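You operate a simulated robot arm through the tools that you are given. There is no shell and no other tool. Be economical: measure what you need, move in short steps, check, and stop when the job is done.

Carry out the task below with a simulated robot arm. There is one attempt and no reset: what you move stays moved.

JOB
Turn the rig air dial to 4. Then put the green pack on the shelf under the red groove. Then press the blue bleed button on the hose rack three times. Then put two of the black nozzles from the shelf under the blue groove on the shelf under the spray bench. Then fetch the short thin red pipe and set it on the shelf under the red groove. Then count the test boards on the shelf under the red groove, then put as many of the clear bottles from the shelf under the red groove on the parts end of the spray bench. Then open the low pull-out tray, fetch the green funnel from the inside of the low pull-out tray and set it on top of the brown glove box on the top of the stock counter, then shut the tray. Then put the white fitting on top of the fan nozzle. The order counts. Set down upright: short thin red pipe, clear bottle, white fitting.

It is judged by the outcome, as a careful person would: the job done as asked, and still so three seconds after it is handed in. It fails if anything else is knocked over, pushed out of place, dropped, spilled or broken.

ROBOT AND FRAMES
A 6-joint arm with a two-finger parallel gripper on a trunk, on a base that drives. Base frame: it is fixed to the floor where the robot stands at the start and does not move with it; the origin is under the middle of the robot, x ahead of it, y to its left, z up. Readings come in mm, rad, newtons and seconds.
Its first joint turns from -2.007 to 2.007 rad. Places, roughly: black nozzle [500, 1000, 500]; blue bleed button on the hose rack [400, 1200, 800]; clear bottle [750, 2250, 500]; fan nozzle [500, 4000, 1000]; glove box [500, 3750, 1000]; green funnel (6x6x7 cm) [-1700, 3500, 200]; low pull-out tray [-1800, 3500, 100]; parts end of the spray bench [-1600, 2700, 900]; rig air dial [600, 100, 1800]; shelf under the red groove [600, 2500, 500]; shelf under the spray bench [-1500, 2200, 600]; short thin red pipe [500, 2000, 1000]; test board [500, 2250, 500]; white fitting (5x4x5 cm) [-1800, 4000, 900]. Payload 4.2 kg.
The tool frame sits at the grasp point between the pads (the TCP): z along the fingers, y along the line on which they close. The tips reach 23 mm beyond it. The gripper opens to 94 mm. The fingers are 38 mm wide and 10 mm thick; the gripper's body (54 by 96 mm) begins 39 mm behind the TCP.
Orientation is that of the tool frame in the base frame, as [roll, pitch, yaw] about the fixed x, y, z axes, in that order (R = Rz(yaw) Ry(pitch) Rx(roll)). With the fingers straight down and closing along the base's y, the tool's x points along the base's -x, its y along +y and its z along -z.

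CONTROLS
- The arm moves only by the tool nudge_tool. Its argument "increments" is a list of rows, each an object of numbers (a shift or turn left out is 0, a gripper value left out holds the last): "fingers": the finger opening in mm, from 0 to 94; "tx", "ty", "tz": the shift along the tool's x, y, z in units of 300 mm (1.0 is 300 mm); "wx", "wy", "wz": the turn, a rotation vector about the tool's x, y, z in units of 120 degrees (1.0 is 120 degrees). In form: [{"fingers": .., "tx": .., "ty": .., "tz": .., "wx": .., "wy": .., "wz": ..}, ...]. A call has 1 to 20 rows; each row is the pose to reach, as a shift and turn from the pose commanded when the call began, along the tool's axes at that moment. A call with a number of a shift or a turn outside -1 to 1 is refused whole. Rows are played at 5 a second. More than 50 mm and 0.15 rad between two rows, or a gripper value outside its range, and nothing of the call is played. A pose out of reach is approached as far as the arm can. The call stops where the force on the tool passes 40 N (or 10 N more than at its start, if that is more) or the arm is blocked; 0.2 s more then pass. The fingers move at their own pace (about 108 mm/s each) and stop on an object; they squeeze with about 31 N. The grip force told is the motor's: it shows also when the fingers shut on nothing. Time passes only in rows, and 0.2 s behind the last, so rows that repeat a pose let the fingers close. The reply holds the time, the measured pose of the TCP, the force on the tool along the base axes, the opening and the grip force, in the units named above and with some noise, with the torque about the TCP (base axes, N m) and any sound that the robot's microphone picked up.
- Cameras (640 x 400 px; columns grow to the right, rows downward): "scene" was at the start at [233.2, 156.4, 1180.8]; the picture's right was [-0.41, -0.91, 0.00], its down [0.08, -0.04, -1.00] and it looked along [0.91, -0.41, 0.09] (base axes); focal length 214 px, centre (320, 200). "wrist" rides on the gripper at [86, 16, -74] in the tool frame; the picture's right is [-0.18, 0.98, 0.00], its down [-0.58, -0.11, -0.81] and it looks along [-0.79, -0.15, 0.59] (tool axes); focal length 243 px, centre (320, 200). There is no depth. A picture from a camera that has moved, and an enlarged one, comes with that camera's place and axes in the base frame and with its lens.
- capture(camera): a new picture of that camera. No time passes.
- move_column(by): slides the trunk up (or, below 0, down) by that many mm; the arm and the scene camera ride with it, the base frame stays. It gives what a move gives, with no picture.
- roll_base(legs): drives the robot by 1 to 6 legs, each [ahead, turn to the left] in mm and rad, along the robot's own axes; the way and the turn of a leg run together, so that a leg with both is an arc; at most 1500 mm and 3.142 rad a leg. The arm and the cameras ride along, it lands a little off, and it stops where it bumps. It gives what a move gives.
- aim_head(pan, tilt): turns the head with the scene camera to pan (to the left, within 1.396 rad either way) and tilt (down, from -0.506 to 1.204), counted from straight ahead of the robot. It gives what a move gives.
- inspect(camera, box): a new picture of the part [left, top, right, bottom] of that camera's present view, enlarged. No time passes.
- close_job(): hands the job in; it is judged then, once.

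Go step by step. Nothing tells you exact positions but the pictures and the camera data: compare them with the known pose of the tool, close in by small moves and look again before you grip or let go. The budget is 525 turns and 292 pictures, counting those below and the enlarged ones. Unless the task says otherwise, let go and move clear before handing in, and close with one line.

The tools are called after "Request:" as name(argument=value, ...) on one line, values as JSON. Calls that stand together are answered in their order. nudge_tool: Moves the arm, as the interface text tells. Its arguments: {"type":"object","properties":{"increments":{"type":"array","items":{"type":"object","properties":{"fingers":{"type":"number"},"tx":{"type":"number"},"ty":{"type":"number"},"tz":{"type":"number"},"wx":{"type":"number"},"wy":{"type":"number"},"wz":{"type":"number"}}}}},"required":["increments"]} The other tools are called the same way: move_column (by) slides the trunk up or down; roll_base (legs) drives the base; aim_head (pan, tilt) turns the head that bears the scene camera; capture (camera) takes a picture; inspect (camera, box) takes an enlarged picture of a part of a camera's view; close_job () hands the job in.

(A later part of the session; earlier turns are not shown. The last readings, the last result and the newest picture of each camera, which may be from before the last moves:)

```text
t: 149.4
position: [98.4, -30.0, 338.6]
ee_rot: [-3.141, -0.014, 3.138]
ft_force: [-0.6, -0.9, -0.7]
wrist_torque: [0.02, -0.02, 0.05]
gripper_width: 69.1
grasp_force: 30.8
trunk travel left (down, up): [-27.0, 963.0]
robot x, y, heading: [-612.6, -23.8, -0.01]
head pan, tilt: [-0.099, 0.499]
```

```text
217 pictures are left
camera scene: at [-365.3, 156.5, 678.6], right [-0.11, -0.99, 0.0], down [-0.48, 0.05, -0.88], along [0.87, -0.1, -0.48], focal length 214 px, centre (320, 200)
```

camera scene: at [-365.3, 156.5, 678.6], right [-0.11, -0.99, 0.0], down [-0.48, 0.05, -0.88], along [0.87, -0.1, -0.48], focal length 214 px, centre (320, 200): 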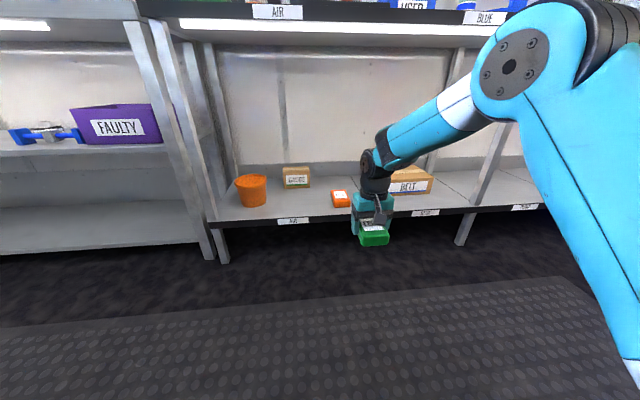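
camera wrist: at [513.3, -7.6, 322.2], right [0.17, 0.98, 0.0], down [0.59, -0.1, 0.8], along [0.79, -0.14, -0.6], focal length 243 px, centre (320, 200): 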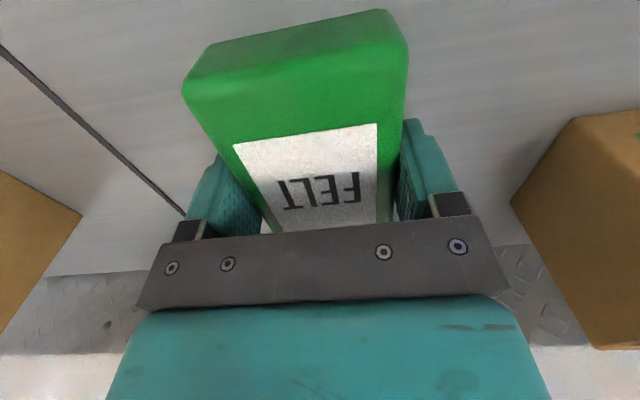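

Request:
move_column(by=400)

Request:
nudge_tool(increments=[{"tx": 0.15, "tz": -0.05}, {"tx": 0.3, "tz": -0.1}, {"tx": 0.45, "tz": -0.15}, {"tx": 0.6, "tz": -0.2}])

Request:
roll_base(legs=[[0, 1.57], [1500, 0], [550, 0], [0, -1.57]])

Request:
aim_head(pan=0.0, tilt=0.6)

Request:
capture(camera="scene")

```text
t: 153.2
position: [97.4, -29.6, 739.1]
ee_rot: [-3.141, -0.014, 3.139]
ft_force: [0.1, -0.6, -1.0]
wrist_torque: [0.0, -0.02, -0.03]
gripper_width: 69.1
grasp_force: 30.6
trunk travel left (down, up): [-427.0, 563.0]
robot x, y, heading: [-615.8, -21.9, -0.01]
head pan, tilt: [-0.099, 0.499]
```

```text
t: 154.2
position: [-83.1, -28.1, 799.7]
ee_rot: [-3.141, -0.014, 3.139]
ft_force: [0.4, -0.8, -0.5]
wrist_torque: [-0.03, -0.01, 0.03]
gripper_width: 69.3
grasp_force: 31.1
trunk travel left (down, up): [-427.0, 563.0]
robot x, y, heading: [-609.4, -25.6, -0.015]
head pan, tilt: [-0.099, 0.499]
```

```text
t: 172.0
position: [-45.8, 2034.6, 799.2]
ee_rot: [-3.142, -0.013, -3.134]
ft_force: [0.9, -0.3, -0.6]
wrist_torque: [-0.01, 0.01, 0.01]
gripper_width: 69.5
grasp_force: 30.5
trunk travel left (down, up): [-427.0, 563.0]
robot x, y, heading: [-577.1, 2032.6, 0.0]
head pan, tilt: [-0.099, 0.499]
```

```text
t: 172.7
position: [-46.8, 2033.5, 799.8]
ee_rot: [-3.14, -0.011, -3.133]
ft_force: [-0.3, 0.1, -2.3]
wrist_torque: [-0.02, 0.0, 0.03]
gripper_width: 69.4
grasp_force: 30.8
trunk travel left (down, up): [-427.0, 563.0]
robot x, y, heading: [-578.5, 2032.5, 0.005]
head pan, tilt: [0.0, 0.6]
```

```text
216 pictures are left
camera scene: at [-333.3, 2224.4, 1069.5], right [0.0, -1.0, 0.0], down [-0.56, 0.0, -0.83], along [0.83, 0.0, -0.56], focal length 214 px, centre (320, 200)
```

scene: 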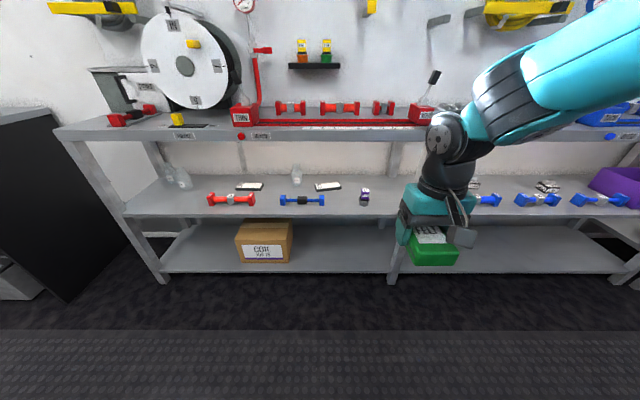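

Request:
roll_base(legs=[[0, 1.57], [750, 0], [0, -1.57]])

Request:
aim_head(pan=-0.1, tilt=0.6)

Request:
capture(camera="scene")

```text
t: 184.6
position: [-43.3, 2794.1, 800.1]
ee_rot: [-3.142, -0.015, 3.123]
ft_force: [0.0, 0.0, 0.1]
wrist_torque: [-0.01, -0.02, 0.03]
gripper_width: 69.3
grasp_force: 30.4
trunk travel left (down, up): [-427.0, 563.0]
robot x, y, heading: [-570.2, 2805.0, -0.031]
head pan, tilt: [0.0, 0.6]
```

```text
t: 185.2
position: [-42.9, 2794.0, 799.2]
ee_rot: [3.141, -0.013, 3.124]
ft_force: [-0.7, 0.4, -1.5]
wrist_torque: [-0.01, -0.02, -0.01]
gripper_width: 69.5
grasp_force: 30.8
trunk travel left (down, up): [-427.0, 563.0]
robot x, y, heading: [-575.8, 2805.6, -0.029]
head pan, tilt: [-0.099, 0.6]
```

```text
215 pictures are left
camera scene: at [-327.3, 2982.9, 1069.5], right [-0.13, -0.99, 0.0], down [-0.56, 0.07, -0.83], along [0.82, -0.1, -0.56], focal length 214 px, centre (320, 200)
```

scene: 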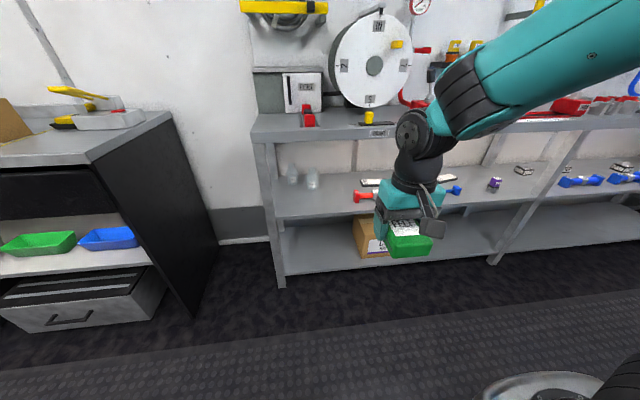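

Request:
roll_base(legs=[[0, 0.028]])

Request:
move_column(by=-400)

Request:
nudge_tool(increments=[{"tx": -0.08, "tz": -0.08}, {"tx": -0.16, "tz": -0.16}, {"tx": -0.24, "tz": -0.24}, {"tx": -0.32, "tz": -0.32}, {"tx": -0.4, "tz": -0.4}, {"tx": -0.48, "tz": -0.48}, {"tx": -0.56, "tz": -0.56}, {"tx": -0.62, "tz": -0.6}])

Request:
capture(camera="scene")

```text
t: 186.0
position: [-44.1, 2810.1, 800.6]
ee_rot: [-3.141, -0.013, -3.132]
ft_force: [0.4, 0.3, -0.4]
wrist_torque: [-0.03, -0.02, -0.02]
gripper_width: 69.1
grasp_force: 31.2
trunk travel left (down, up): [-427.0, 563.0]
robot x, y, heading: [-576.6, 2804.1, -0.004]
head pan, tilt: [-0.099, 0.6]
```

```text
t: 189.8
position: [-43.8, 2809.8, 400.6]
ee_rot: [3.14, -0.014, -3.13]
ft_force: [0.4, 0.4, -1.1]
wrist_torque: [-0.01, 0.0, 0.02]
gripper_width: 69.2
grasp_force: 31.1
trunk travel left (down, up): [-27.0, 963.0]
robot x, y, heading: [-570.8, 2804.9, 0.002]
head pan, tilt: [-0.099, 0.6]
```

```text
t: 191.6
position: [142.6, 2810.3, 579.3]
ee_rot: [3.141, -0.012, -3.131]
ft_force: [-0.4, 0.3, -1.6]
wrist_torque: [-0.02, 0.04, -0.03]
gripper_width: 69.4
grasp_force: 30.9
trunk travel left (down, up): [-27.0, 963.0]
robot x, y, heading: [-572.6, 2805.7, -0.0]
head pan, tilt: [-0.099, 0.6]
```

```text
214 pictures are left
camera scene: at [-332.4, 2989.6, 669.5], right [-0.1, -1.0, 0.0], down [-0.56, 0.06, -0.83], along [0.82, -0.08, -0.56], focal length 214 px, centre (320, 200)
```

scene: 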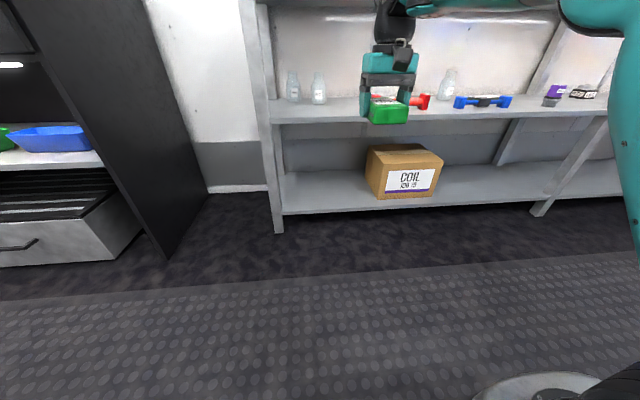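

Request:
aim_head(pan=-0.1, tilt=0.2)

Request:
capture(camera="scene")

```text
t: 192.5
position: [141.3, 2809.7, 580.0]
ee_rot: [-3.14, -0.013, -3.131]
ft_force: [0.8, 1.1, 0.0]
wrist_torque: [-0.01, 0.02, 0.01]
gripper_width: 69.1
grasp_force: 30.6
trunk travel left (down, up): [-27.0, 963.0]
robot x, y, heading: [-578.5, 2805.1, 0.001]
head pan, tilt: [-0.099, 0.201]
```

```text
213 pictures are left
camera scene: at [-327.6, 2989.2, 706.2], right [-0.1, -1.0, 0.0], down [-0.2, 0.02, -0.98], along [0.97, -0.1, -0.2], focal length 214 px, centre (320, 200)
```

scene: 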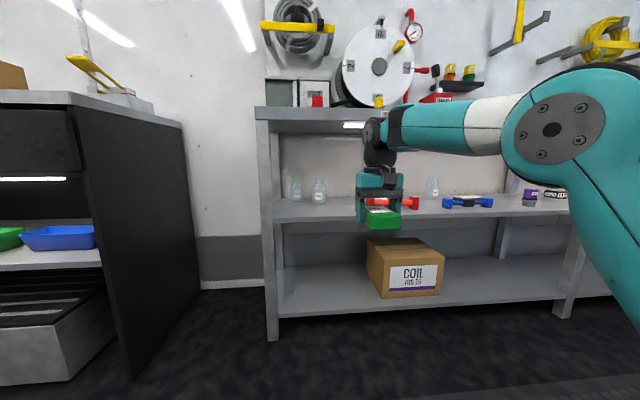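

Request:
nudge_tool(increments=[{"tz": 0.06}, {"tz": 0.117}])

Request:
roll_base(legs=[[325, 0]])

Request:
capture(camera="scene")

Request:
capture(camera="wrist")

```text
t: 193.1
position: [142.7, 2811.9, 541.8]
ee_rot: [3.141, -0.013, -3.131]
ft_force: [-0.4, 0.4, -1.0]
wrist_torque: [0.01, 0.04, 0.01]
gripper_width: 69.5
grasp_force: 30.9
trunk travel left (down, up): [-27.0, 963.0]
robot x, y, heading: [-574.8, 2806.5, -0.0]
head pan, tilt: [-0.099, 0.201]
```

```text
t: 195.2
position: [465.4, 2806.5, 542.0]
ee_rot: [-3.142, -0.014, -3.138]
ft_force: [-0.1, 1.1, -0.9]
wrist_torque: [-0.05, -0.01, 0.01]
gripper_width: 69.3
grasp_force: 31.2
trunk travel left (down, up): [-27.0, 963.0]
robot x, y, heading: [-255.7, 2803.3, -0.01]
head pan, tilt: [-0.099, 0.201]
```

```text
212 pictures are left
camera scene: at [-4.8, 2986.7, 706.3], right [-0.11, -0.99, 0.0], down [-0.2, 0.02, -0.98], along [0.97, -0.1, -0.2], focal length 214 px, centre (320, 200)
```

scene: 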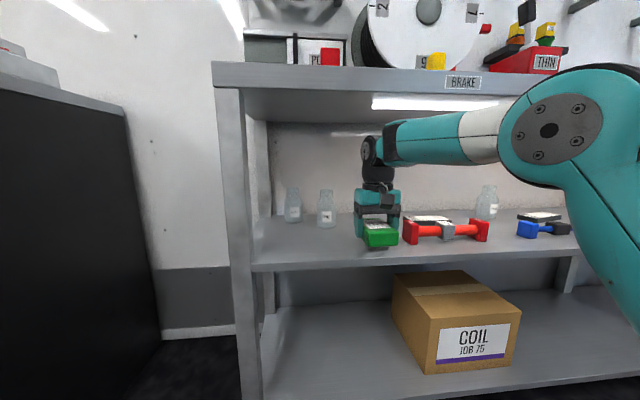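

```text
211 pictures are left
camera wrist: at [380.2, 2822.2, 617.4], right [0.18, 0.98, 0.0], down [0.59, -0.11, 0.8], along [0.78, -0.15, -0.6], focal length 243 px, centre (320, 200)
```

wrist: 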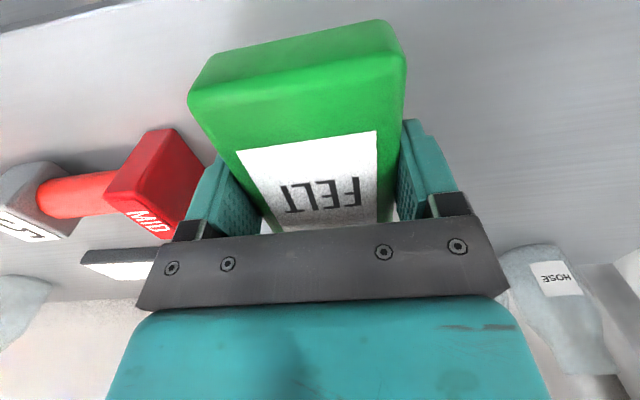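

Request:
nudge_tool(increments=[{"ty": 0.06}, {"ty": 0.12, "tx": -0.03}, {"ty": 0.12, "tx": -0.06}, {"ty": 0.12, "tx": -0.06, "tz": 0.03}, {"ty": 0.12, "tx": -0.06, "tz": 0.06}])

Request:
capture(camera="wrist")

Request:
inspect(camera="scene", box=[260, 150, 500, 300])

```text
t: 196.4
position: [482.5, 2843.5, 526.5]
ee_rot: [3.141, -0.013, -3.137]
ft_force: [-0.1, -0.7, 8.2]
wrist_torque: [-0.12, 0.47, -0.02]
gripper_width: 69.6
grasp_force: 31.3
trunk travel left (down, up): [-27.0, 963.0]
robot x, y, heading: [-250.6, 2804.0, -0.006]
head pan, tilt: [-0.099, 0.201]
```

```text
210 pictures are left
camera wrist: at [397.2, 2858.7, 602.0], right [0.18, 0.98, 0.0], down [0.59, -0.11, 0.8], along [0.79, -0.15, -0.6], focal length 243 px, centre (320, 200)
```

wrist: 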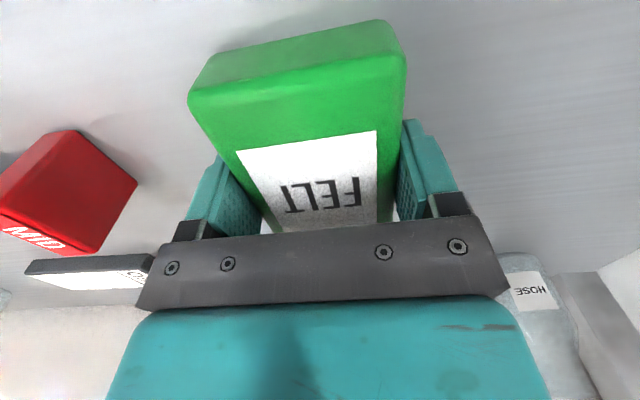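

```text
2.67 times, centred on (380, 225) of scene
camera zoom: at [-4.9, 2986.7, 706.6], right [-0.11, -0.99, 0.0], down [-0.2, 0.02, -0.98], along [0.97, -0.1, -0.2], focal length 572 px, centre (160, 133)
```

zoom: 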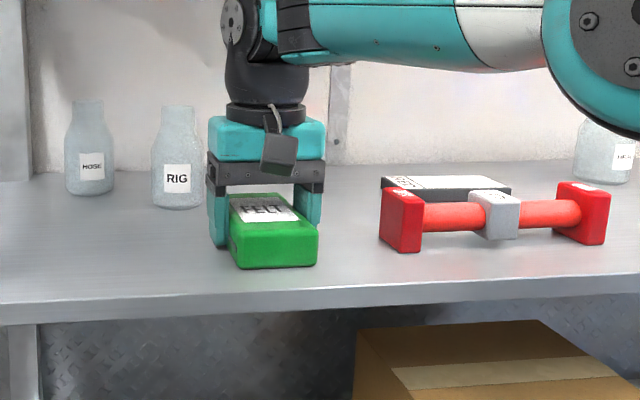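

Request:
nudge_tool(increments=[{"fingers": 69}, {"fingers": 80}, {"fingers": 82}, {"fingers": 82, "tz": -0.06}])

Request:
capture(camera="scene")

```text
t: 197.4
position: [480.6, 2841.6, 542.5]
ee_rot: [3.14, -0.012, -3.139]
ft_force: [0.1, 0.1, 0.3]
wrist_torque: [0.0, -0.01, -0.02]
gripper_width: 82.2
grasp_force: 0.1
trunk travel left (down, up): [-27.0, 963.0]
robot x, y, heading: [-251.1, 2807.4, -0.007]
head pan, tilt: [-0.099, 0.201]
```

```text
208 pictures are left
camera scene: at [-4.8, 2986.7, 706.3], right [-0.11, -0.99, 0.0], down [-0.2, 0.02, -0.98], along [0.97, -0.1, -0.2], focal length 214 px, centre (320, 200)
```

scene: 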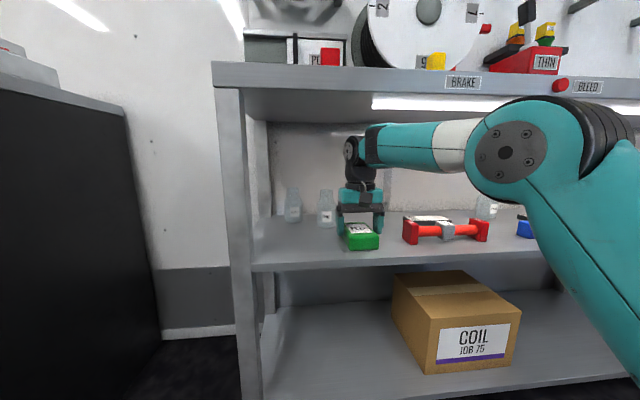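

Request:
nudge_tool(increments=[{"tz": -0.06}, {"tz": -0.1}])

Request:
roll_base(legs=[[-350, 0]])

Request:
aim_head(pan=-0.3, tilt=0.2)

Request:
capture(camera="scene")

```text
t: 198.0
position: [481.3, 2842.8, 571.2]
ee_rot: [3.141, -0.012, -3.138]
ft_force: [0.3, 0.0, -0.4]
wrist_torque: [0.01, -0.02, 0.0]
gripper_width: 81.9
grasp_force: 0.2
trunk travel left (down, up): [-27.0, 963.0]
robot x, y, heading: [-252.0, 2803.3, -0.007]
head pan, tilt: [-0.099, 0.201]
```

```text
t: 200.3
position: [134.6, 2835.5, 570.7]
ee_rot: [-3.141, -0.014, 3.129]
ft_force: [0.2, -0.8, -0.9]
wrist_torque: [-0.01, 0.01, 0.01]
gripper_width: 82.0
grasp_force: 0.1
trunk travel left (down, up): [-27.0, 963.0]
robot x, y, heading: [-597.9, 2807.1, -0.021]
head pan, tilt: [-0.099, 0.201]
```

```text
t: 201.0
position: [134.5, 2835.0, 570.2]
ee_rot: [3.141, -0.014, 3.129]
ft_force: [-0.9, 0.2, 0.1]
wrist_torque: [0.02, 0.02, 0.02]
gripper_width: 81.9
grasp_force: 0.1
trunk travel left (down, up): [-27.0, 963.0]
robot x, y, heading: [-597.3, 2808.9, -0.026]
head pan, tilt: [-0.3, 0.201]
```

```text
207 pictures are left
camera scene: at [-353.1, 2969.3, 706.3], right [-0.32, -0.95, 0.0], down [-0.19, 0.06, -0.98], along [0.93, -0.31, -0.2], focal length 214 px, centre (320, 200)
```

scene: 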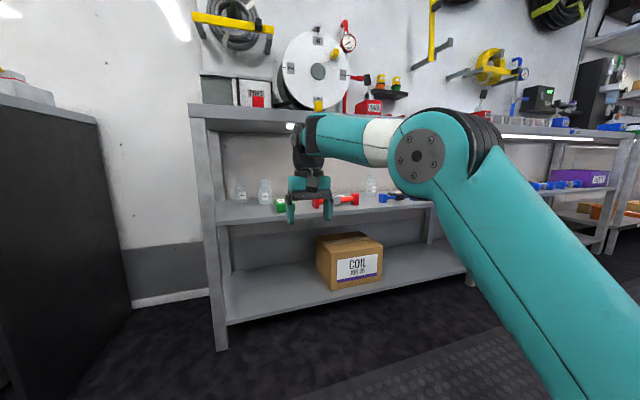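

The green pack is on the red shelf. Next is the blue bleed button on the front fascia at about y 1230, so I'll drive there and point the tool forward.

Request:
roll_base(legs=[[0, -1.545], [1500, 0], [75, 0], [0, 1.571]])

Request:
nudge_tool(increments=[{"wy": -0.06, "tz": -0.07, "fingers": 0}, {"wy": -0.12, "tz": -0.14}, {"wy": -0.18, "tz": -0.21}, {"wy": -0.24, "tz": -0.28}, {"wy": -0.3, "tz": -0.35}, {"wy": -0.36, "tz": -0.42}, {"wy": -0.42, "tz": -0.49}, {"wy": -0.48, "tz": -0.56}, {"wy": -0.54, "tz": -0.63}, {"wy": -0.6, "tz": -0.7}, {"wy": -0.66, "tz": -0.77}, {"wy": -0.72, "tz": -0.84}, {"wy": -0.75, "tz": -0.88}])

Request:
aim_head(pan=-0.1, tilt=0.2)

Request:
capture(camera="scene")

Request:
capture(camera="wrist")

```text
t: 216.9
position: [97.2, 1265.7, 570.5]
ee_rot: [3.141, -0.013, -3.122]
ft_force: [0.1, -0.6, -0.1]
wrist_torque: [0.01, 0.01, -0.05]
gripper_width: 82.0
grasp_force: 0.1
trunk travel left (down, up): [-27.0, 963.0]
robot x, y, heading: [-633.1, 1216.6, 0.005]
head pan, tilt: [-0.3, 0.201]
```

```text
t: 219.7
position: [0.2, 1314.9, 905.3]
ee_rot: [-3.095, 1.351, -3.127]
ft_force: [-0.6, 0.9, -0.7]
wrist_torque: [0.04, 0.0, -0.02]
gripper_width: 0.2
grasp_force: 31.0
out of reach, approached as far as the arm can: row 4, 5, 6, 7, 8, 9, 10, 11, 12, 13
trunk travel left (down, up): [-27.0, 963.0]
robot x, y, heading: [-637.3, 1214.5, 0.01]
head pan, tilt: [-0.3, 0.201]
```

```text
t: 220.4
position: [0.5, 1315.4, 907.0]
ee_rot: [-3.095, 1.351, -3.128]
ft_force: [0.6, 0.5, 1.3]
wrist_torque: [0.02, 0.02, -0.01]
gripper_width: 0.1
grasp_force: 31.1
trunk travel left (down, up): [-27.0, 963.0]
robot x, y, heading: [-636.6, 1215.6, 0.012]
head pan, tilt: [-0.099, 0.201]
```

```text
206 pictures are left
camera scene: at [-390.8, 1403.1, 706.3], right [-0.09, -1.0, 0.0], down [-0.2, 0.02, -0.98], along [0.98, -0.09, -0.2], focal length 214 px, centre (320, 200)
```

scene: 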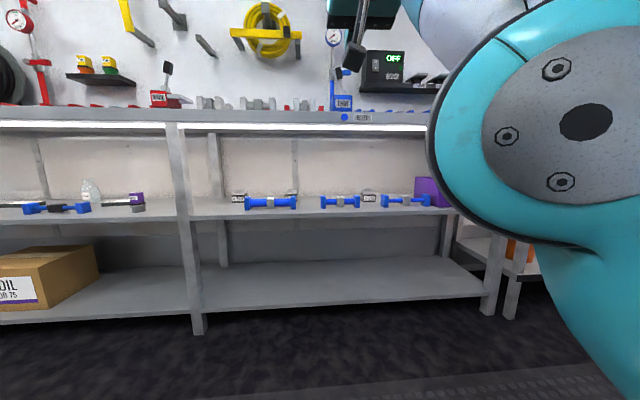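

```text
205 pictures are left
camera wrist: at [-89.7, 1334.0, 837.3], right [0.07, 0.98, 0.17], down [-0.66, -0.08, 0.74], along [0.75, -0.17, 0.65], focal length 243 px, centre (320, 200)
```

wrist: 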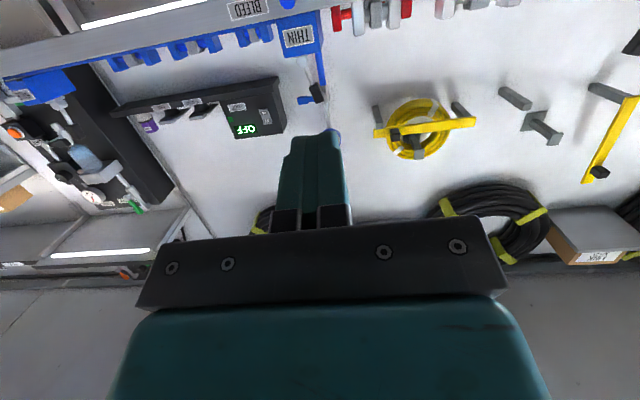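

Request:
nudge_tool(increments=[{"tz": 0.1, "wy": -0.02}, {"tz": 0.2, "ty": -0.05, "wy": -0.04}, {"tz": 0.31, "ty": -0.1, "tx": 0.03, "wy": -0.06}, {"tz": 0.33, "ty": -0.15, "tx": 0.08, "wy": -0.08}, {"tz": 0.33, "ty": -0.2, "tx": 0.12, "wy": -0.105}, {"tz": 0.33, "ty": -0.26, "tx": 0.153, "wy": -0.105}, {"tz": 0.33, "ty": -0.26, "tx": 0.153, "wy": -0.105}])

Request:
capture(camera="scene")

Request:
capture(camera="wrist")

```text
t: 222.0
position: [129.9, 1278.8, 933.4]
ee_rot: [-1.78, 1.561, -1.815]
ft_force: [0.4, -0.3, -0.6]
wrist_torque: [-0.02, -0.02, -0.04]
gripper_width: 0.3
grasp_force: 30.7
out of reach, approached as far as the arm can: row 1, 2, 3, 4, 5, 6, 7
trunk travel left (down, up): [-27.0, 963.0]
robot x, y, heading: [-635.7, 1217.4, 0.011]
head pan, tilt: [-0.099, 0.201]
```

```text
204 pictures are left
camera scene: at [-390.8, 1403.1, 706.3], right [-0.09, -1.0, 0.0], down [-0.2, 0.02, -0.98], along [0.98, -0.09, -0.2], focal length 214 px, centre (320, 200)
```

scene: 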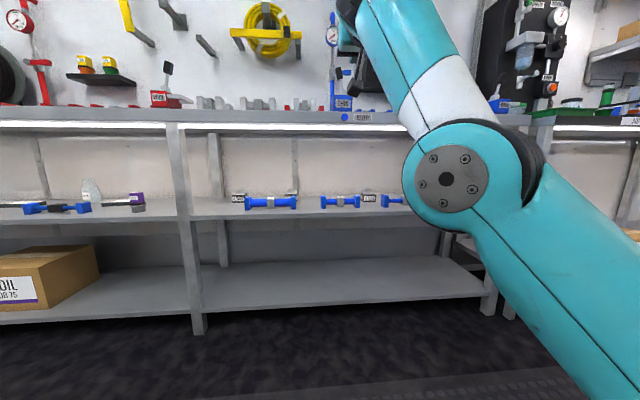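

```text
203 pictures are left
camera wrist: at [56.0, 1296.4, 847.4], right [0.03, 0.98, 0.17], down [-0.81, -0.08, 0.58], along [0.59, -0.16, 0.79], focal length 243 px, centre (320, 200)
```

wrist: 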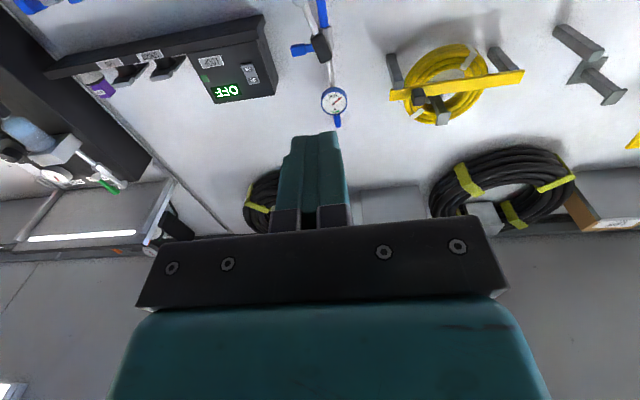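

Request:
nudge_tool(increments=[{"tx": 0.1}, {"tx": 0.2}, {"tx": 0.3}, {"tx": 0.3, "ty": -0.07}, {"tx": 0.3, "ty": -0.14}])

Request:
capture(camera="scene")

```text
t: 223.2
position: [163.8, 1278.2, 914.1]
ee_rot: [-1.829, 1.561, -1.863]
ft_force: [0.8, -0.6, -0.6]
wrist_torque: [-0.02, 0.0, -0.02]
gripper_width: 0.3
grasp_force: 31.2
out of reach, approached as far as the arm can: row 1, 2, 3, 4, 5
trunk travel left (down, up): [-27.0, 963.0]
robot x, y, heading: [-635.8, 1216.4, 0.003]
head pan, tilt: [-0.099, 0.201]
```

```text
202 pictures are left
camera scene: at [-390.8, 1403.2, 706.3], right [-0.09, -1.0, 0.0], down [-0.2, 0.02, -0.98], along [0.98, -0.09, -0.2], focal length 214 px, centre (320, 200)
```

scene: 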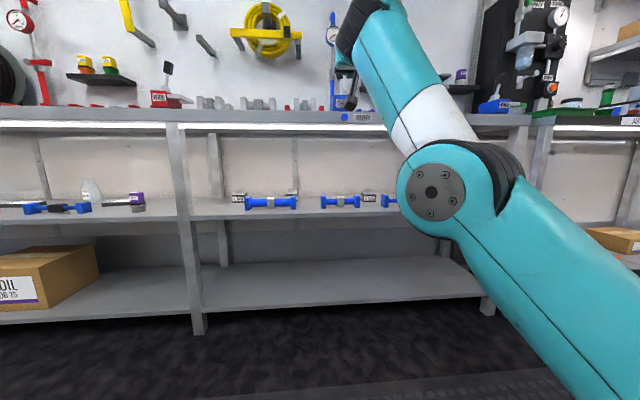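

Request:
nudge_tool(increments=[{"tz": -0.12, "tx": -0.05}, {"tz": -0.25, "tx": -0.1}, {"tz": -0.38, "tx": -0.15}, {"tz": -0.5, "tx": -0.2}, {"tz": -0.63, "tx": -0.25}, {"tz": -0.76, "tx": -0.28, "ty": -0.05}, {"tz": -0.88, "tx": -0.28, "ty": -0.1}, {"tz": -1.0, "tx": -0.28, "ty": -0.15}])

Request:
nudge_tool(increments=[{"tz": 0.05, "tx": 0.05}, {"tz": 0.1, "tx": 0.1}, {"tz": 0.2, "tx": 0.15}, {"tz": 0.3, "tx": 0.2}])

Request:
capture(camera="scene")

```text
t: 225.0
position: [-123.3, 1243.6, 998.1]
ee_rot: [-1.47, 1.562, -1.499]
ft_force: [-0.2, 0.7, 0.3]
wrist_torque: [0.02, 0.0, -0.01]
gripper_width: 0.2
grasp_force: 31.2
out of reach, approached as far as the arm can: row 1, 2, 3, 6, 8
trunk travel left (down, up): [-27.0, 963.0]
robot x, y, heading: [-634.7, 1217.8, 0.005]
head pan, tilt: [-0.099, 0.201]
```

```text
t: 226.0
position: [-32.1, 1239.6, 935.9]
ee_rot: [-1.689, 1.562, -1.719]
ft_force: [-0.5, 0.2, -0.4]
wrist_torque: [0.0, 0.03, 0.02]
gripper_width: 0.2
grasp_force: 31.0
trunk travel left (down, up): [-27.0, 963.0]
robot x, y, heading: [-632.0, 1217.9, 0.007]
head pan, tilt: [-0.099, 0.201]
```

```text
201 pictures are left
camera scene: at [-390.8, 1403.1, 706.3], right [-0.09, -1.0, 0.0], down [-0.2, 0.02, -0.98], along [0.98, -0.09, -0.2], focal length 214 px, centre (320, 200)
```

scene: 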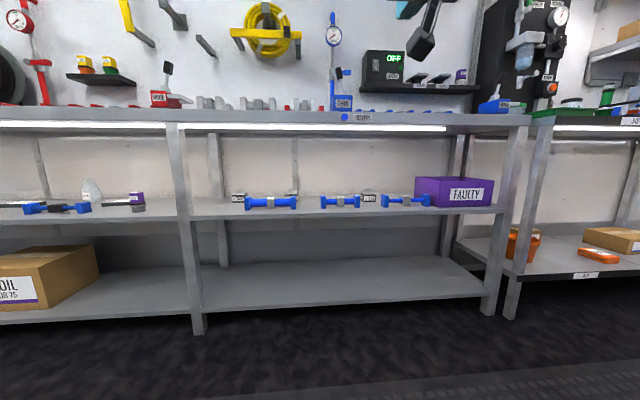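

Request:
nudge_tool(increments=[{"tz": 0.08, "tx": 0.08}, {"tz": 0.16, "tx": 0.16}, {"tz": 0.24, "tx": 0.24}, {"tz": 0.33, "tx": 0.315}])

Request:
capture(camera="scene")

Request:
capture(camera="wrist")

```text
t: 227.0
position: [67.9, 1232.5, 842.9]
ee_rot: [-1.621, 1.561, -1.651]
ft_force: [0.7, 0.3, -0.6]
wrist_torque: [-0.04, 0.03, 0.04]
gripper_width: 0.0
grasp_force: 30.5
trunk travel left (down, up): [-27.0, 963.0]
robot x, y, heading: [-635.3, 1218.7, 0.009]
head pan, tilt: [-0.099, 0.201]
```

```text
200 pictures are left
camera scene: at [-390.8, 1403.1, 706.3], right [-0.09, -1.0, 0.0], down [-0.2, 0.02, -0.98], along [0.98, -0.09, -0.2], focal length 214 px, centre (320, 200)
```

scene: 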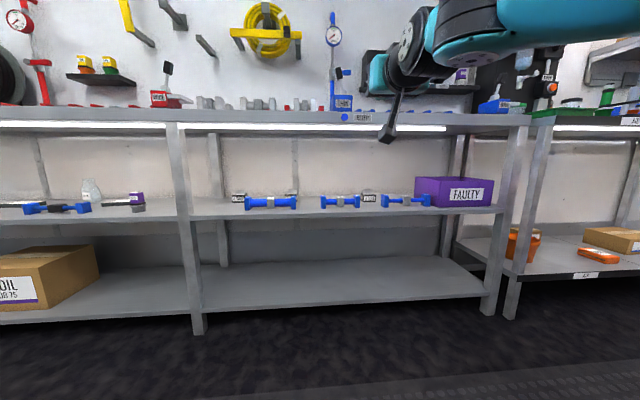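

```text
199 pictures are left
camera wrist: at [-5.9, 1250.9, 755.6], right [0.03, 0.98, 0.17], down [-0.81, -0.08, 0.58], along [0.59, -0.16, 0.79], focal length 243 px, centre (320, 200)
```

wrist: 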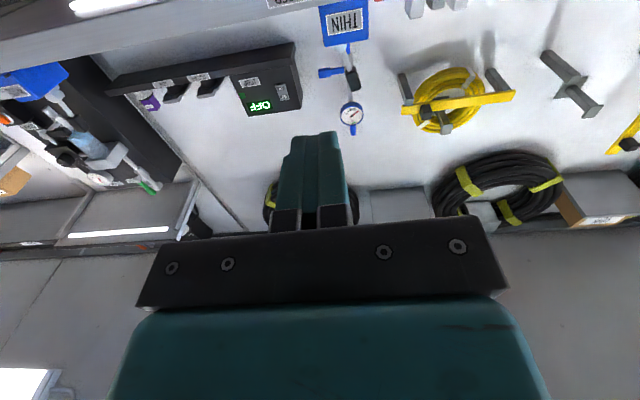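

Request:
inspect(camera="scene", box=[300, 90, 396, 150])

```text
6.67 times, centred on (348, 120) of scene
camera zoom: at [-390.8, 1403.1, 706.3], right [-0.09, -1.0, 0.0], down [-0.2, 0.02, -0.98], along [0.98, -0.09, -0.2], focal length 1430 px, centre (133, 733)
```

zoom: 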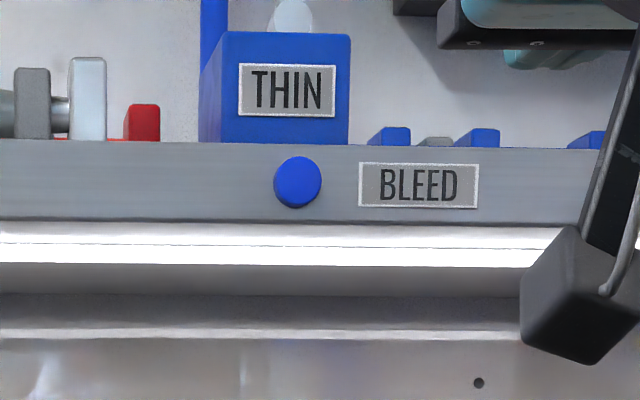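

Request:
roll_base(legs=[[255, 0]])

Request:
capture(camera="wrist")

Request:
capture(camera="scene")

```text
t: 228.9
position: [328.5, 1233.1, 843.0]
ee_rot: [-1.652, 1.56, -1.688]
ft_force: [-0.2, -0.5, -0.1]
wrist_torque: [0.0, -0.02, 0.01]
gripper_width: 0.0
grasp_force: 30.7
trunk travel left (down, up): [-27.0, 963.0]
robot x, y, heading: [-375.8, 1222.3, 0.003]
head pan, tilt: [-0.099, 0.201]
```

```text
197 pictures are left
camera wrist: at [255.2, 1250.7, 755.7], right [0.04, 0.98, 0.17], down [-0.81, -0.07, 0.58], along [0.59, -0.16, 0.79], focal length 243 px, centre (320, 200)
```

wrist: 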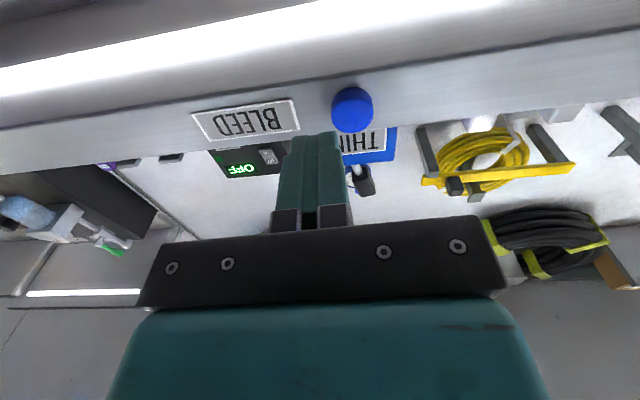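

```text
196 pictures are left
camera scene: at [-129.0, 1404.0, 706.3], right [-0.09, -1.0, 0.0], down [-0.2, 0.02, -0.98], along [0.98, -0.09, -0.2], focal length 214 px, centre (320, 200)
```

scene: 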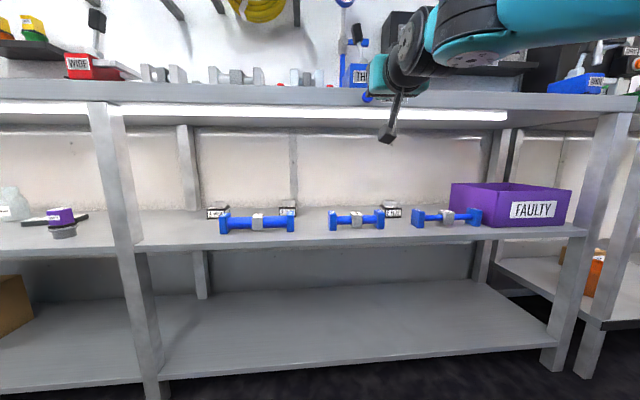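

Request:
nudge_tool(increments=[{"ty": 0.03}, {"ty": 0.053, "tx": 0.008}, {"ty": 0.053, "tx": 0.008, "tz": 0.05}, {"ty": 0.053, "tx": 0.008, "tz": 0.07}])

Request:
inspect(camera="wrist", box=[240, 60, 400, 160])

```text
t: 229.9
position: [349.6, 1247.4, 838.6]
ee_rot: [-1.725, 1.561, -1.761]
ft_force: [-1.5, 0.4, -1.0]
wrist_torque: [-0.01, -0.02, 0.0]
gripper_width: 0.0
grasp_force: 30.7
trunk travel left (down, up): [-27.0, 963.0]
robot x, y, heading: [-374.3, 1218.7, 0.003]
head pan, tilt: [-0.099, 0.201]
```

```text
4.00 times, centred on (320, 110) of wrist
camera zoom: at [276.3, 1265.8, 752.5], right [0.04, 0.98, 0.17], down [-0.81, -0.07, 0.58], along [0.59, -0.16, 0.79], focal length 970 px, centre (320, 560)
```

zoom: 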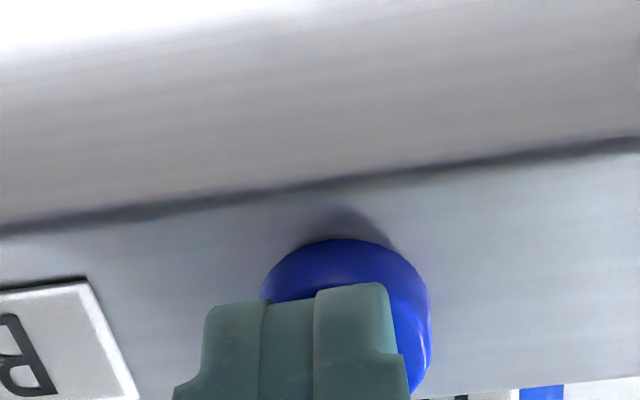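

Request:
nudge_tool(increments=[{"ty": 0.016}, {"ty": 0.016, "tz": 0.015}, {"ty": 0.016, "tz": 0.03}, {"ty": 0.016, "tz": 0.04}])

Request:
inspect(camera="wrist", box=[240, 60, 400, 160])

```text
t: 230.9
position: [359.6, 1252.3, 838.9]
ee_rot: [-1.911, 1.561, -1.943]
ft_force: [-22.9, -0.6, -5.4]
wrist_torque: [-0.05, 0.09, 0.01]
gripper_width: 0.0
grasp_force: 30.9
trunk travel left (down, up): [-27.0, 963.0]
robot x, y, heading: [-372.8, 1220.2, 0.005]
head pan, tilt: [-0.099, 0.201]
heard: click
stopped in row 4: the force on the tool passed its limit (the readings are from after the stop); the commanded pose is now the measured one
```

```text
4.00 times, centred on (320, 110) of wrist
camera zoom: at [285.2, 1269.9, 753.6], right [0.03, 0.98, 0.18], down [-0.81, -0.08, 0.58], along [0.59, -0.16, 0.79], focal length 970 px, centre (320, 560)
```

zoom: 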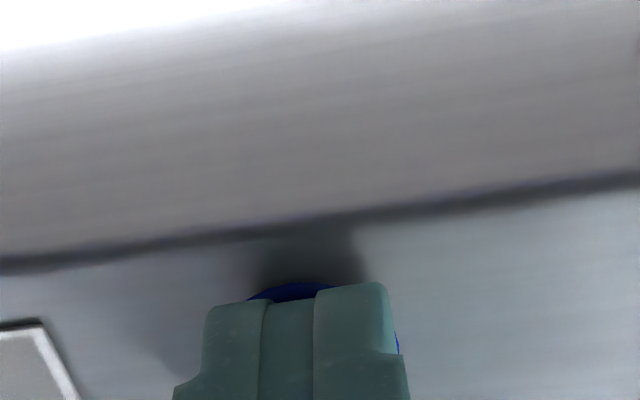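

Heard one click. I'll back off about 15 mm and press again.

Request:
nudge_tool(increments=[{"tz": -0.03}, {"tz": -0.06}, {"tz": -0.06}])

Request:
nudge_tool(increments=[{"tz": 0.025}, {"tz": 0.04}, {"tz": 0.05}, {"tz": 0.06}, {"tz": 0.07}])

```text
t: 231.7
position: [343.5, 1251.0, 839.8]
ee_rot: [-1.883, 1.559, -1.918]
ft_force: [0.2, 0.1, 0.1]
wrist_torque: [-0.01, 0.01, 0.01]
gripper_width: 0.0
grasp_force: 31.3
trunk travel left (down, up): [-27.0, 963.0]
robot x, y, heading: [-376.1, 1220.4, 0.009]
head pan, tilt: [-0.099, 0.201]
```

```text
t: 232.8
position: [358.2, 1250.4, 840.1]
ee_rot: [-2.22, 1.56, -2.257]
ft_force: [-23.5, -1.3, -6.7]
wrist_torque: [0.01, 0.08, 0.03]
gripper_width: 0.0
grasp_force: 30.8
trunk travel left (down, up): [-27.0, 963.0]
robot x, y, heading: [-375.1, 1220.6, 0.006]
head pan, tilt: [-0.099, 0.201]
heard: click
stopped in row 5: the force on the tool passed its limit (the readings are from after the stop); the commanded pose is now the measured one
```

Request:
nudge_tool(increments=[{"tz": -0.03}, {"tz": -0.06}, {"tz": -0.06}])

Request:
nudge_tool(increments=[{"tz": 0.025}, {"tz": 0.04}, {"tz": 0.05}, {"tz": 0.06}, {"tz": 0.07}])

Request:
nudge_tool(increments=[{"tz": -0.04}, {"tz": -0.1}, {"tz": -0.2}, {"tz": -0.3}])

```text
t: 233.6
position: [341.6, 1252.5, 840.5]
ee_rot: [-2.162, 1.559, -2.196]
ft_force: [0.5, -0.5, 0.3]
wrist_torque: [-0.03, -0.04, -0.03]
gripper_width: 0.0
grasp_force: 31.4
trunk travel left (down, up): [-27.0, 963.0]
robot x, y, heading: [-377.6, 1221.8, 0.009]
head pan, tilt: [-0.099, 0.201]
```

```text
t: 234.8
position: [359.3, 1253.8, 839.5]
ee_rot: [-2.286, 1.56, -2.317]
ft_force: [-23.0, -0.7, -5.0]
wrist_torque: [-0.02, 0.01, 0.01]
gripper_width: 0.3
grasp_force: 31.4
trunk travel left (down, up): [-27.0, 963.0]
robot x, y, heading: [-378.0, 1220.9, 0.003]
head pan, tilt: [-0.099, 0.201]
heard: click
stopped in row 5: the force on the tool passed its limit (the readings are from after the stop); the commanded pose is now the measured one
```

```text
t: 235.8
position: [268.8, 1255.7, 841.8]
ee_rot: [-2.243, 1.559, -2.274]
ft_force: [-0.8, 0.7, 0.0]
wrist_torque: [0.0, 0.05, -0.01]
gripper_width: 0.0
grasp_force: 31.1
trunk travel left (down, up): [-27.0, 963.0]
robot x, y, heading: [-373.8, 1217.5, 0.007]
head pan, tilt: [-0.099, 0.201]
```

Three clicks done. Now I'll look at the nozzles on the shelf under the blue groove.

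Request:
roll_base(legs=[[-120, 0]])

Request:
inspect(camera="scene", box=[120, 160, 360, 310])

Request:
inspect(camera="scene", box=[340, 160, 580, 310])

```text
t: 237.0
position: [146.9, 1255.7, 841.9]
ee_rot: [-2.262, 1.558, -2.293]
ft_force: [-0.2, 0.8, 0.2]
wrist_torque: [0.01, -0.01, 0.0]
gripper_width: 0.0
grasp_force: 31.3
trunk travel left (down, up): [-27.0, 963.0]
robot x, y, heading: [-494.7, 1217.6, 0.007]
head pan, tilt: [-0.099, 0.201]
```

```text
2.67 times, centred on (240, 235) of scene
camera zoom: at [-253.1, 1403.6, 706.3], right [-0.09, -1.0, 0.0], down [-0.2, 0.02, -0.98], along [0.98, -0.09, -0.2], focal length 572 px, centre (533, 107)
```

zoom: 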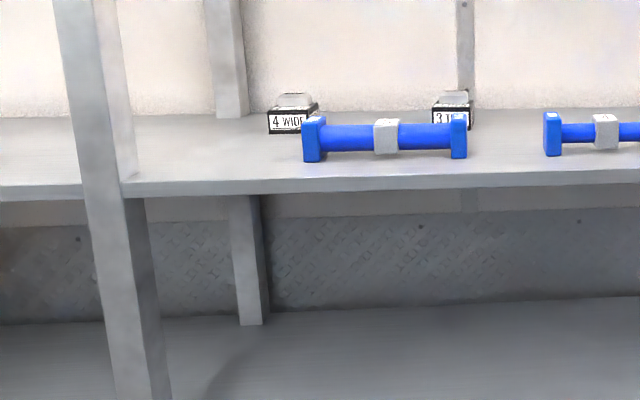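

```text
2.67 times, centred on (460, 235) of scene
camera zoom: at [-253.1, 1403.6, 706.3], right [-0.09, -1.0, 0.0], down [-0.2, 0.02, -0.98], along [0.98, -0.09, -0.2], focal length 572 px, centre (-53, 107)
```

zoom: 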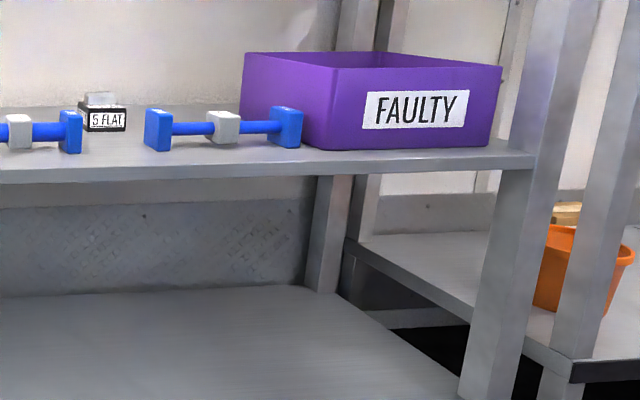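

Request:
nudge_tool(increments=[{"wy": 0.06, "tx": 0.08, "fingers": 94}, {"wy": 0.12, "tx": 0.16}, {"wy": 0.18, "tx": 0.24}, {"wy": 0.24, "tx": 0.32}, {"wy": 0.3, "tx": 0.4}, {"wy": 0.36, "tx": 0.48}, {"wy": 0.42, "tx": 0.56}, {"wy": 0.48, "tx": 0.64}, {"wy": 0.54, "tx": 0.72, "tz": -0.05}, {"wy": 0.6, "tx": 0.8, "tz": -0.1}, {"wy": 0.66, "tx": 0.88, "tz": -0.15}, {"wy": 0.72, "tx": 0.95, "tz": -0.15}, {"wy": 0.745, "tx": 1.0, "tz": -0.15}])

Request:
roll_base(legs=[[0, 1.565], [470, 0], [0, -1.57]])

Request:
aim_head(pan=-0.1, tilt=0.3)

Request:
capture(camera="scene")

```text
t: 239.8
position: [98.9, 1253.7, 541.8]
ee_rot: [-3.134, 0.002, 3.109]
ft_force: [-0.5, -0.6, 0.7]
wrist_torque: [0.0, -0.02, 0.0]
gripper_width: 93.9
grasp_force: 0.1
trunk travel left (down, up): [-27.0, 963.0]
robot x, y, heading: [-495.6, 1217.2, 0.011]
head pan, tilt: [-0.099, 0.201]
```

```text
t: 250.2
position: [92.9, 1728.8, 541.3]
ee_rot: [-3.132, 0.003, 3.127]
ft_force: [0.1, 0.2, -0.2]
wrist_torque: [0.06, -0.01, 0.01]
gripper_width: 94.1
grasp_force: 0.1
trunk travel left (down, up): [-27.0, 963.0]
robot x, y, heading: [-506.8, 1683.3, 0.025]
head pan, tilt: [-0.099, 0.201]
```

```text
t: 250.9
position: [92.2, 1729.9, 541.3]
ee_rot: [-3.132, 0.005, 3.127]
ft_force: [-0.1, -0.5, 0.2]
wrist_torque: [-0.02, 0.03, -0.02]
gripper_width: 94.0
grasp_force: 0.0
trunk travel left (down, up): [-27.0, 963.0]
robot x, y, heading: [-505.1, 1684.0, 0.018]
head pan, tilt: [-0.099, 0.3]
```

```text
191 pictures are left
camera scene: at [-261.9, 1873.2, 697.0], right [-0.08, -1.0, 0.0], down [-0.29, 0.02, -0.96], along [0.95, -0.07, -0.3], focal length 214 px, centre (320, 200)
```

scene: 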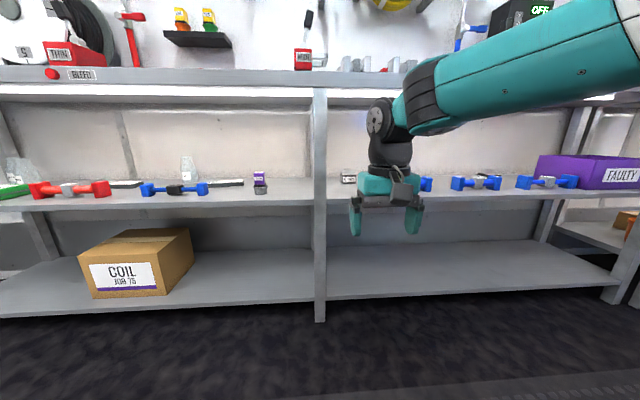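

Request:
nudge_tool(increments=[{"tx": -0.15, "ty": -0.03}, {"tx": -0.3, "ty": -0.06}, {"tx": -0.45, "ty": -0.1}, {"tx": -0.5, "ty": -0.1}])

Request:
roll_base(legs=[[0, -0.015], [270, 0]])

Request:
capture(camera="wrist")

Request:
capture(camera="scene")

```text
t: 251.9
position: [242.8, 1696.0, 545.2]
ee_rot: [-3.133, 0.004, 3.127]
ft_force: [-1.0, -0.5, -0.7]
wrist_torque: [0.0, -0.01, -0.04]
gripper_width: 93.9
grasp_force: 0.0
trunk travel left (down, up): [-27.0, 963.0]
robot x, y, heading: [-500.0, 1683.6, 0.021]
head pan, tilt: [-0.099, 0.3]
```

```text
t: 254.1
position: [507.7, 1687.6, 544.9]
ee_rot: [-3.134, 0.004, 3.113]
ft_force: [-0.5, -0.8, -0.6]
wrist_torque: [0.03, 0.0, 0.0]
gripper_width: 93.9
grasp_force: 0.1
trunk travel left (down, up): [-27.0, 963.0]
robot x, y, heading: [-237.6, 1686.2, 0.007]
head pan, tilt: [-0.099, 0.3]
```

```text
190 pictures are left
camera wrist: at [421.5, 1706.9, 618.0], right [0.21, 0.98, -0.01], down [0.58, -0.12, 0.81], along [0.79, -0.18, -0.59], focal length 243 px, centre (320, 200)
```

wrist: 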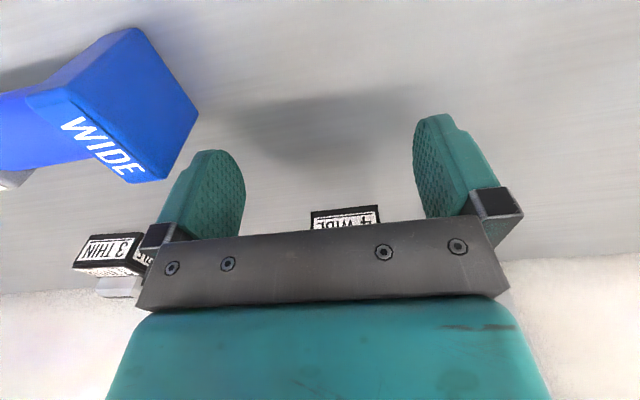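

```text
189 pictures are left
camera scene: at [6.2, 1871.9, 697.0], right [-0.09, -1.0, 0.0], down [-0.29, 0.03, -0.96], along [0.95, -0.09, -0.3], focal length 214 px, centre (320, 200)
```

scene: 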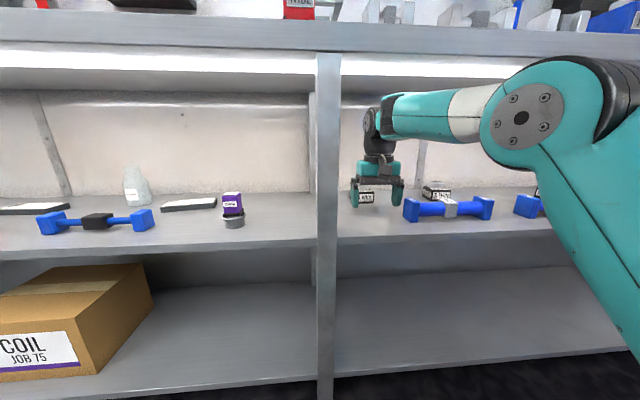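

Request:
nudge_tool(increments=[{"tz": -0.08}, {"tz": -0.1, "tx": -0.1}, {"tz": -0.1, "tx": -0.2}])

Request:
capture(camera="wrist")

Request:
capture(camera="scene")

```text
t: 254.9
position: [564.6, 1683.9, 578.2]
ee_rot: [-3.133, 0.007, 3.112]
ft_force: [-0.4, -0.8, 2.6]
wrist_torque: [0.01, -0.03, -0.02]
gripper_width: 94.1
grasp_force: 0.0
out of reach, approached as far as the arm can: row 1
trunk travel left (down, up): [-27.0, 963.0]
robot x, y, heading: [-240.8, 1683.8, 0.012]
head pan, tilt: [-0.099, 0.3]
```

```text
188 pictures are left
camera wrist: at [479.3, 1702.6, 651.1], right [0.21, 0.98, -0.01], down [0.57, -0.12, 0.81], along [0.79, -0.18, -0.59], focal length 243 px, centre (320, 200)
```

wrist: 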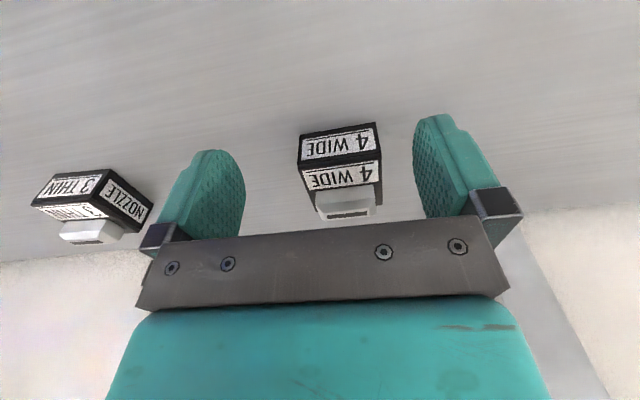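

```text
187 pictures are left
camera scene: at [5.7, 1871.9, 697.6], right [-0.09, -1.0, 0.0], down [-0.29, 0.03, -0.96], along [0.95, -0.09, -0.3], focal length 214 px, centre (320, 200)
```

scene: 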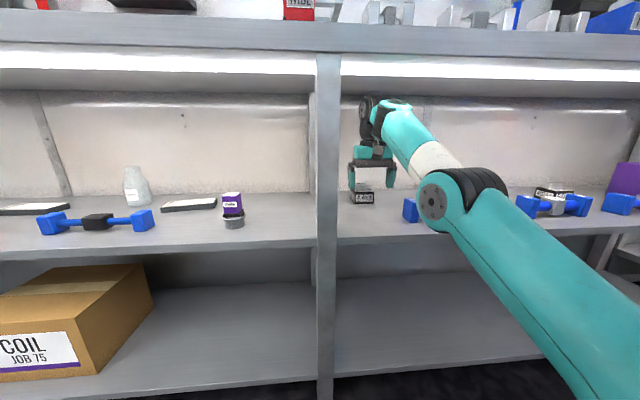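

Request:
nudge_tool(increments=[{"tx": -0.08}, {"tx": -0.16}])

Request:
capture(camera="scene")

```text
t: 255.5
position: [571.2, 1680.8, 566.1]
ee_rot: [-3.134, 0.002, 3.111]
ft_force: [0.1, -0.3, 0.5]
wrist_torque: [0.01, -0.03, -0.01]
gripper_width: 94.1
grasp_force: 0.1
out of reach, approached as far as the arm can: row 1, 2
trunk travel left (down, up): [-27.0, 963.0]
robot x, y, heading: [-239.0, 1686.3, 0.008]
head pan, tilt: [-0.099, 0.3]
```

```text
186 pictures are left
camera scene: at [6.2, 1871.9, 697.0], right [-0.09, -1.0, 0.0], down [-0.29, 0.03, -0.96], along [0.95, -0.09, -0.3], focal length 214 px, centre (320, 200)
```

scene: 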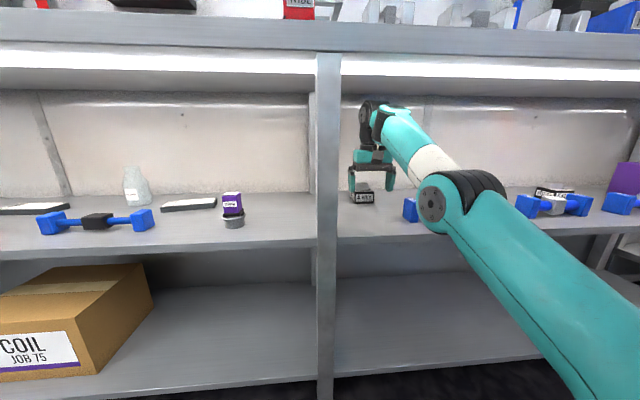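

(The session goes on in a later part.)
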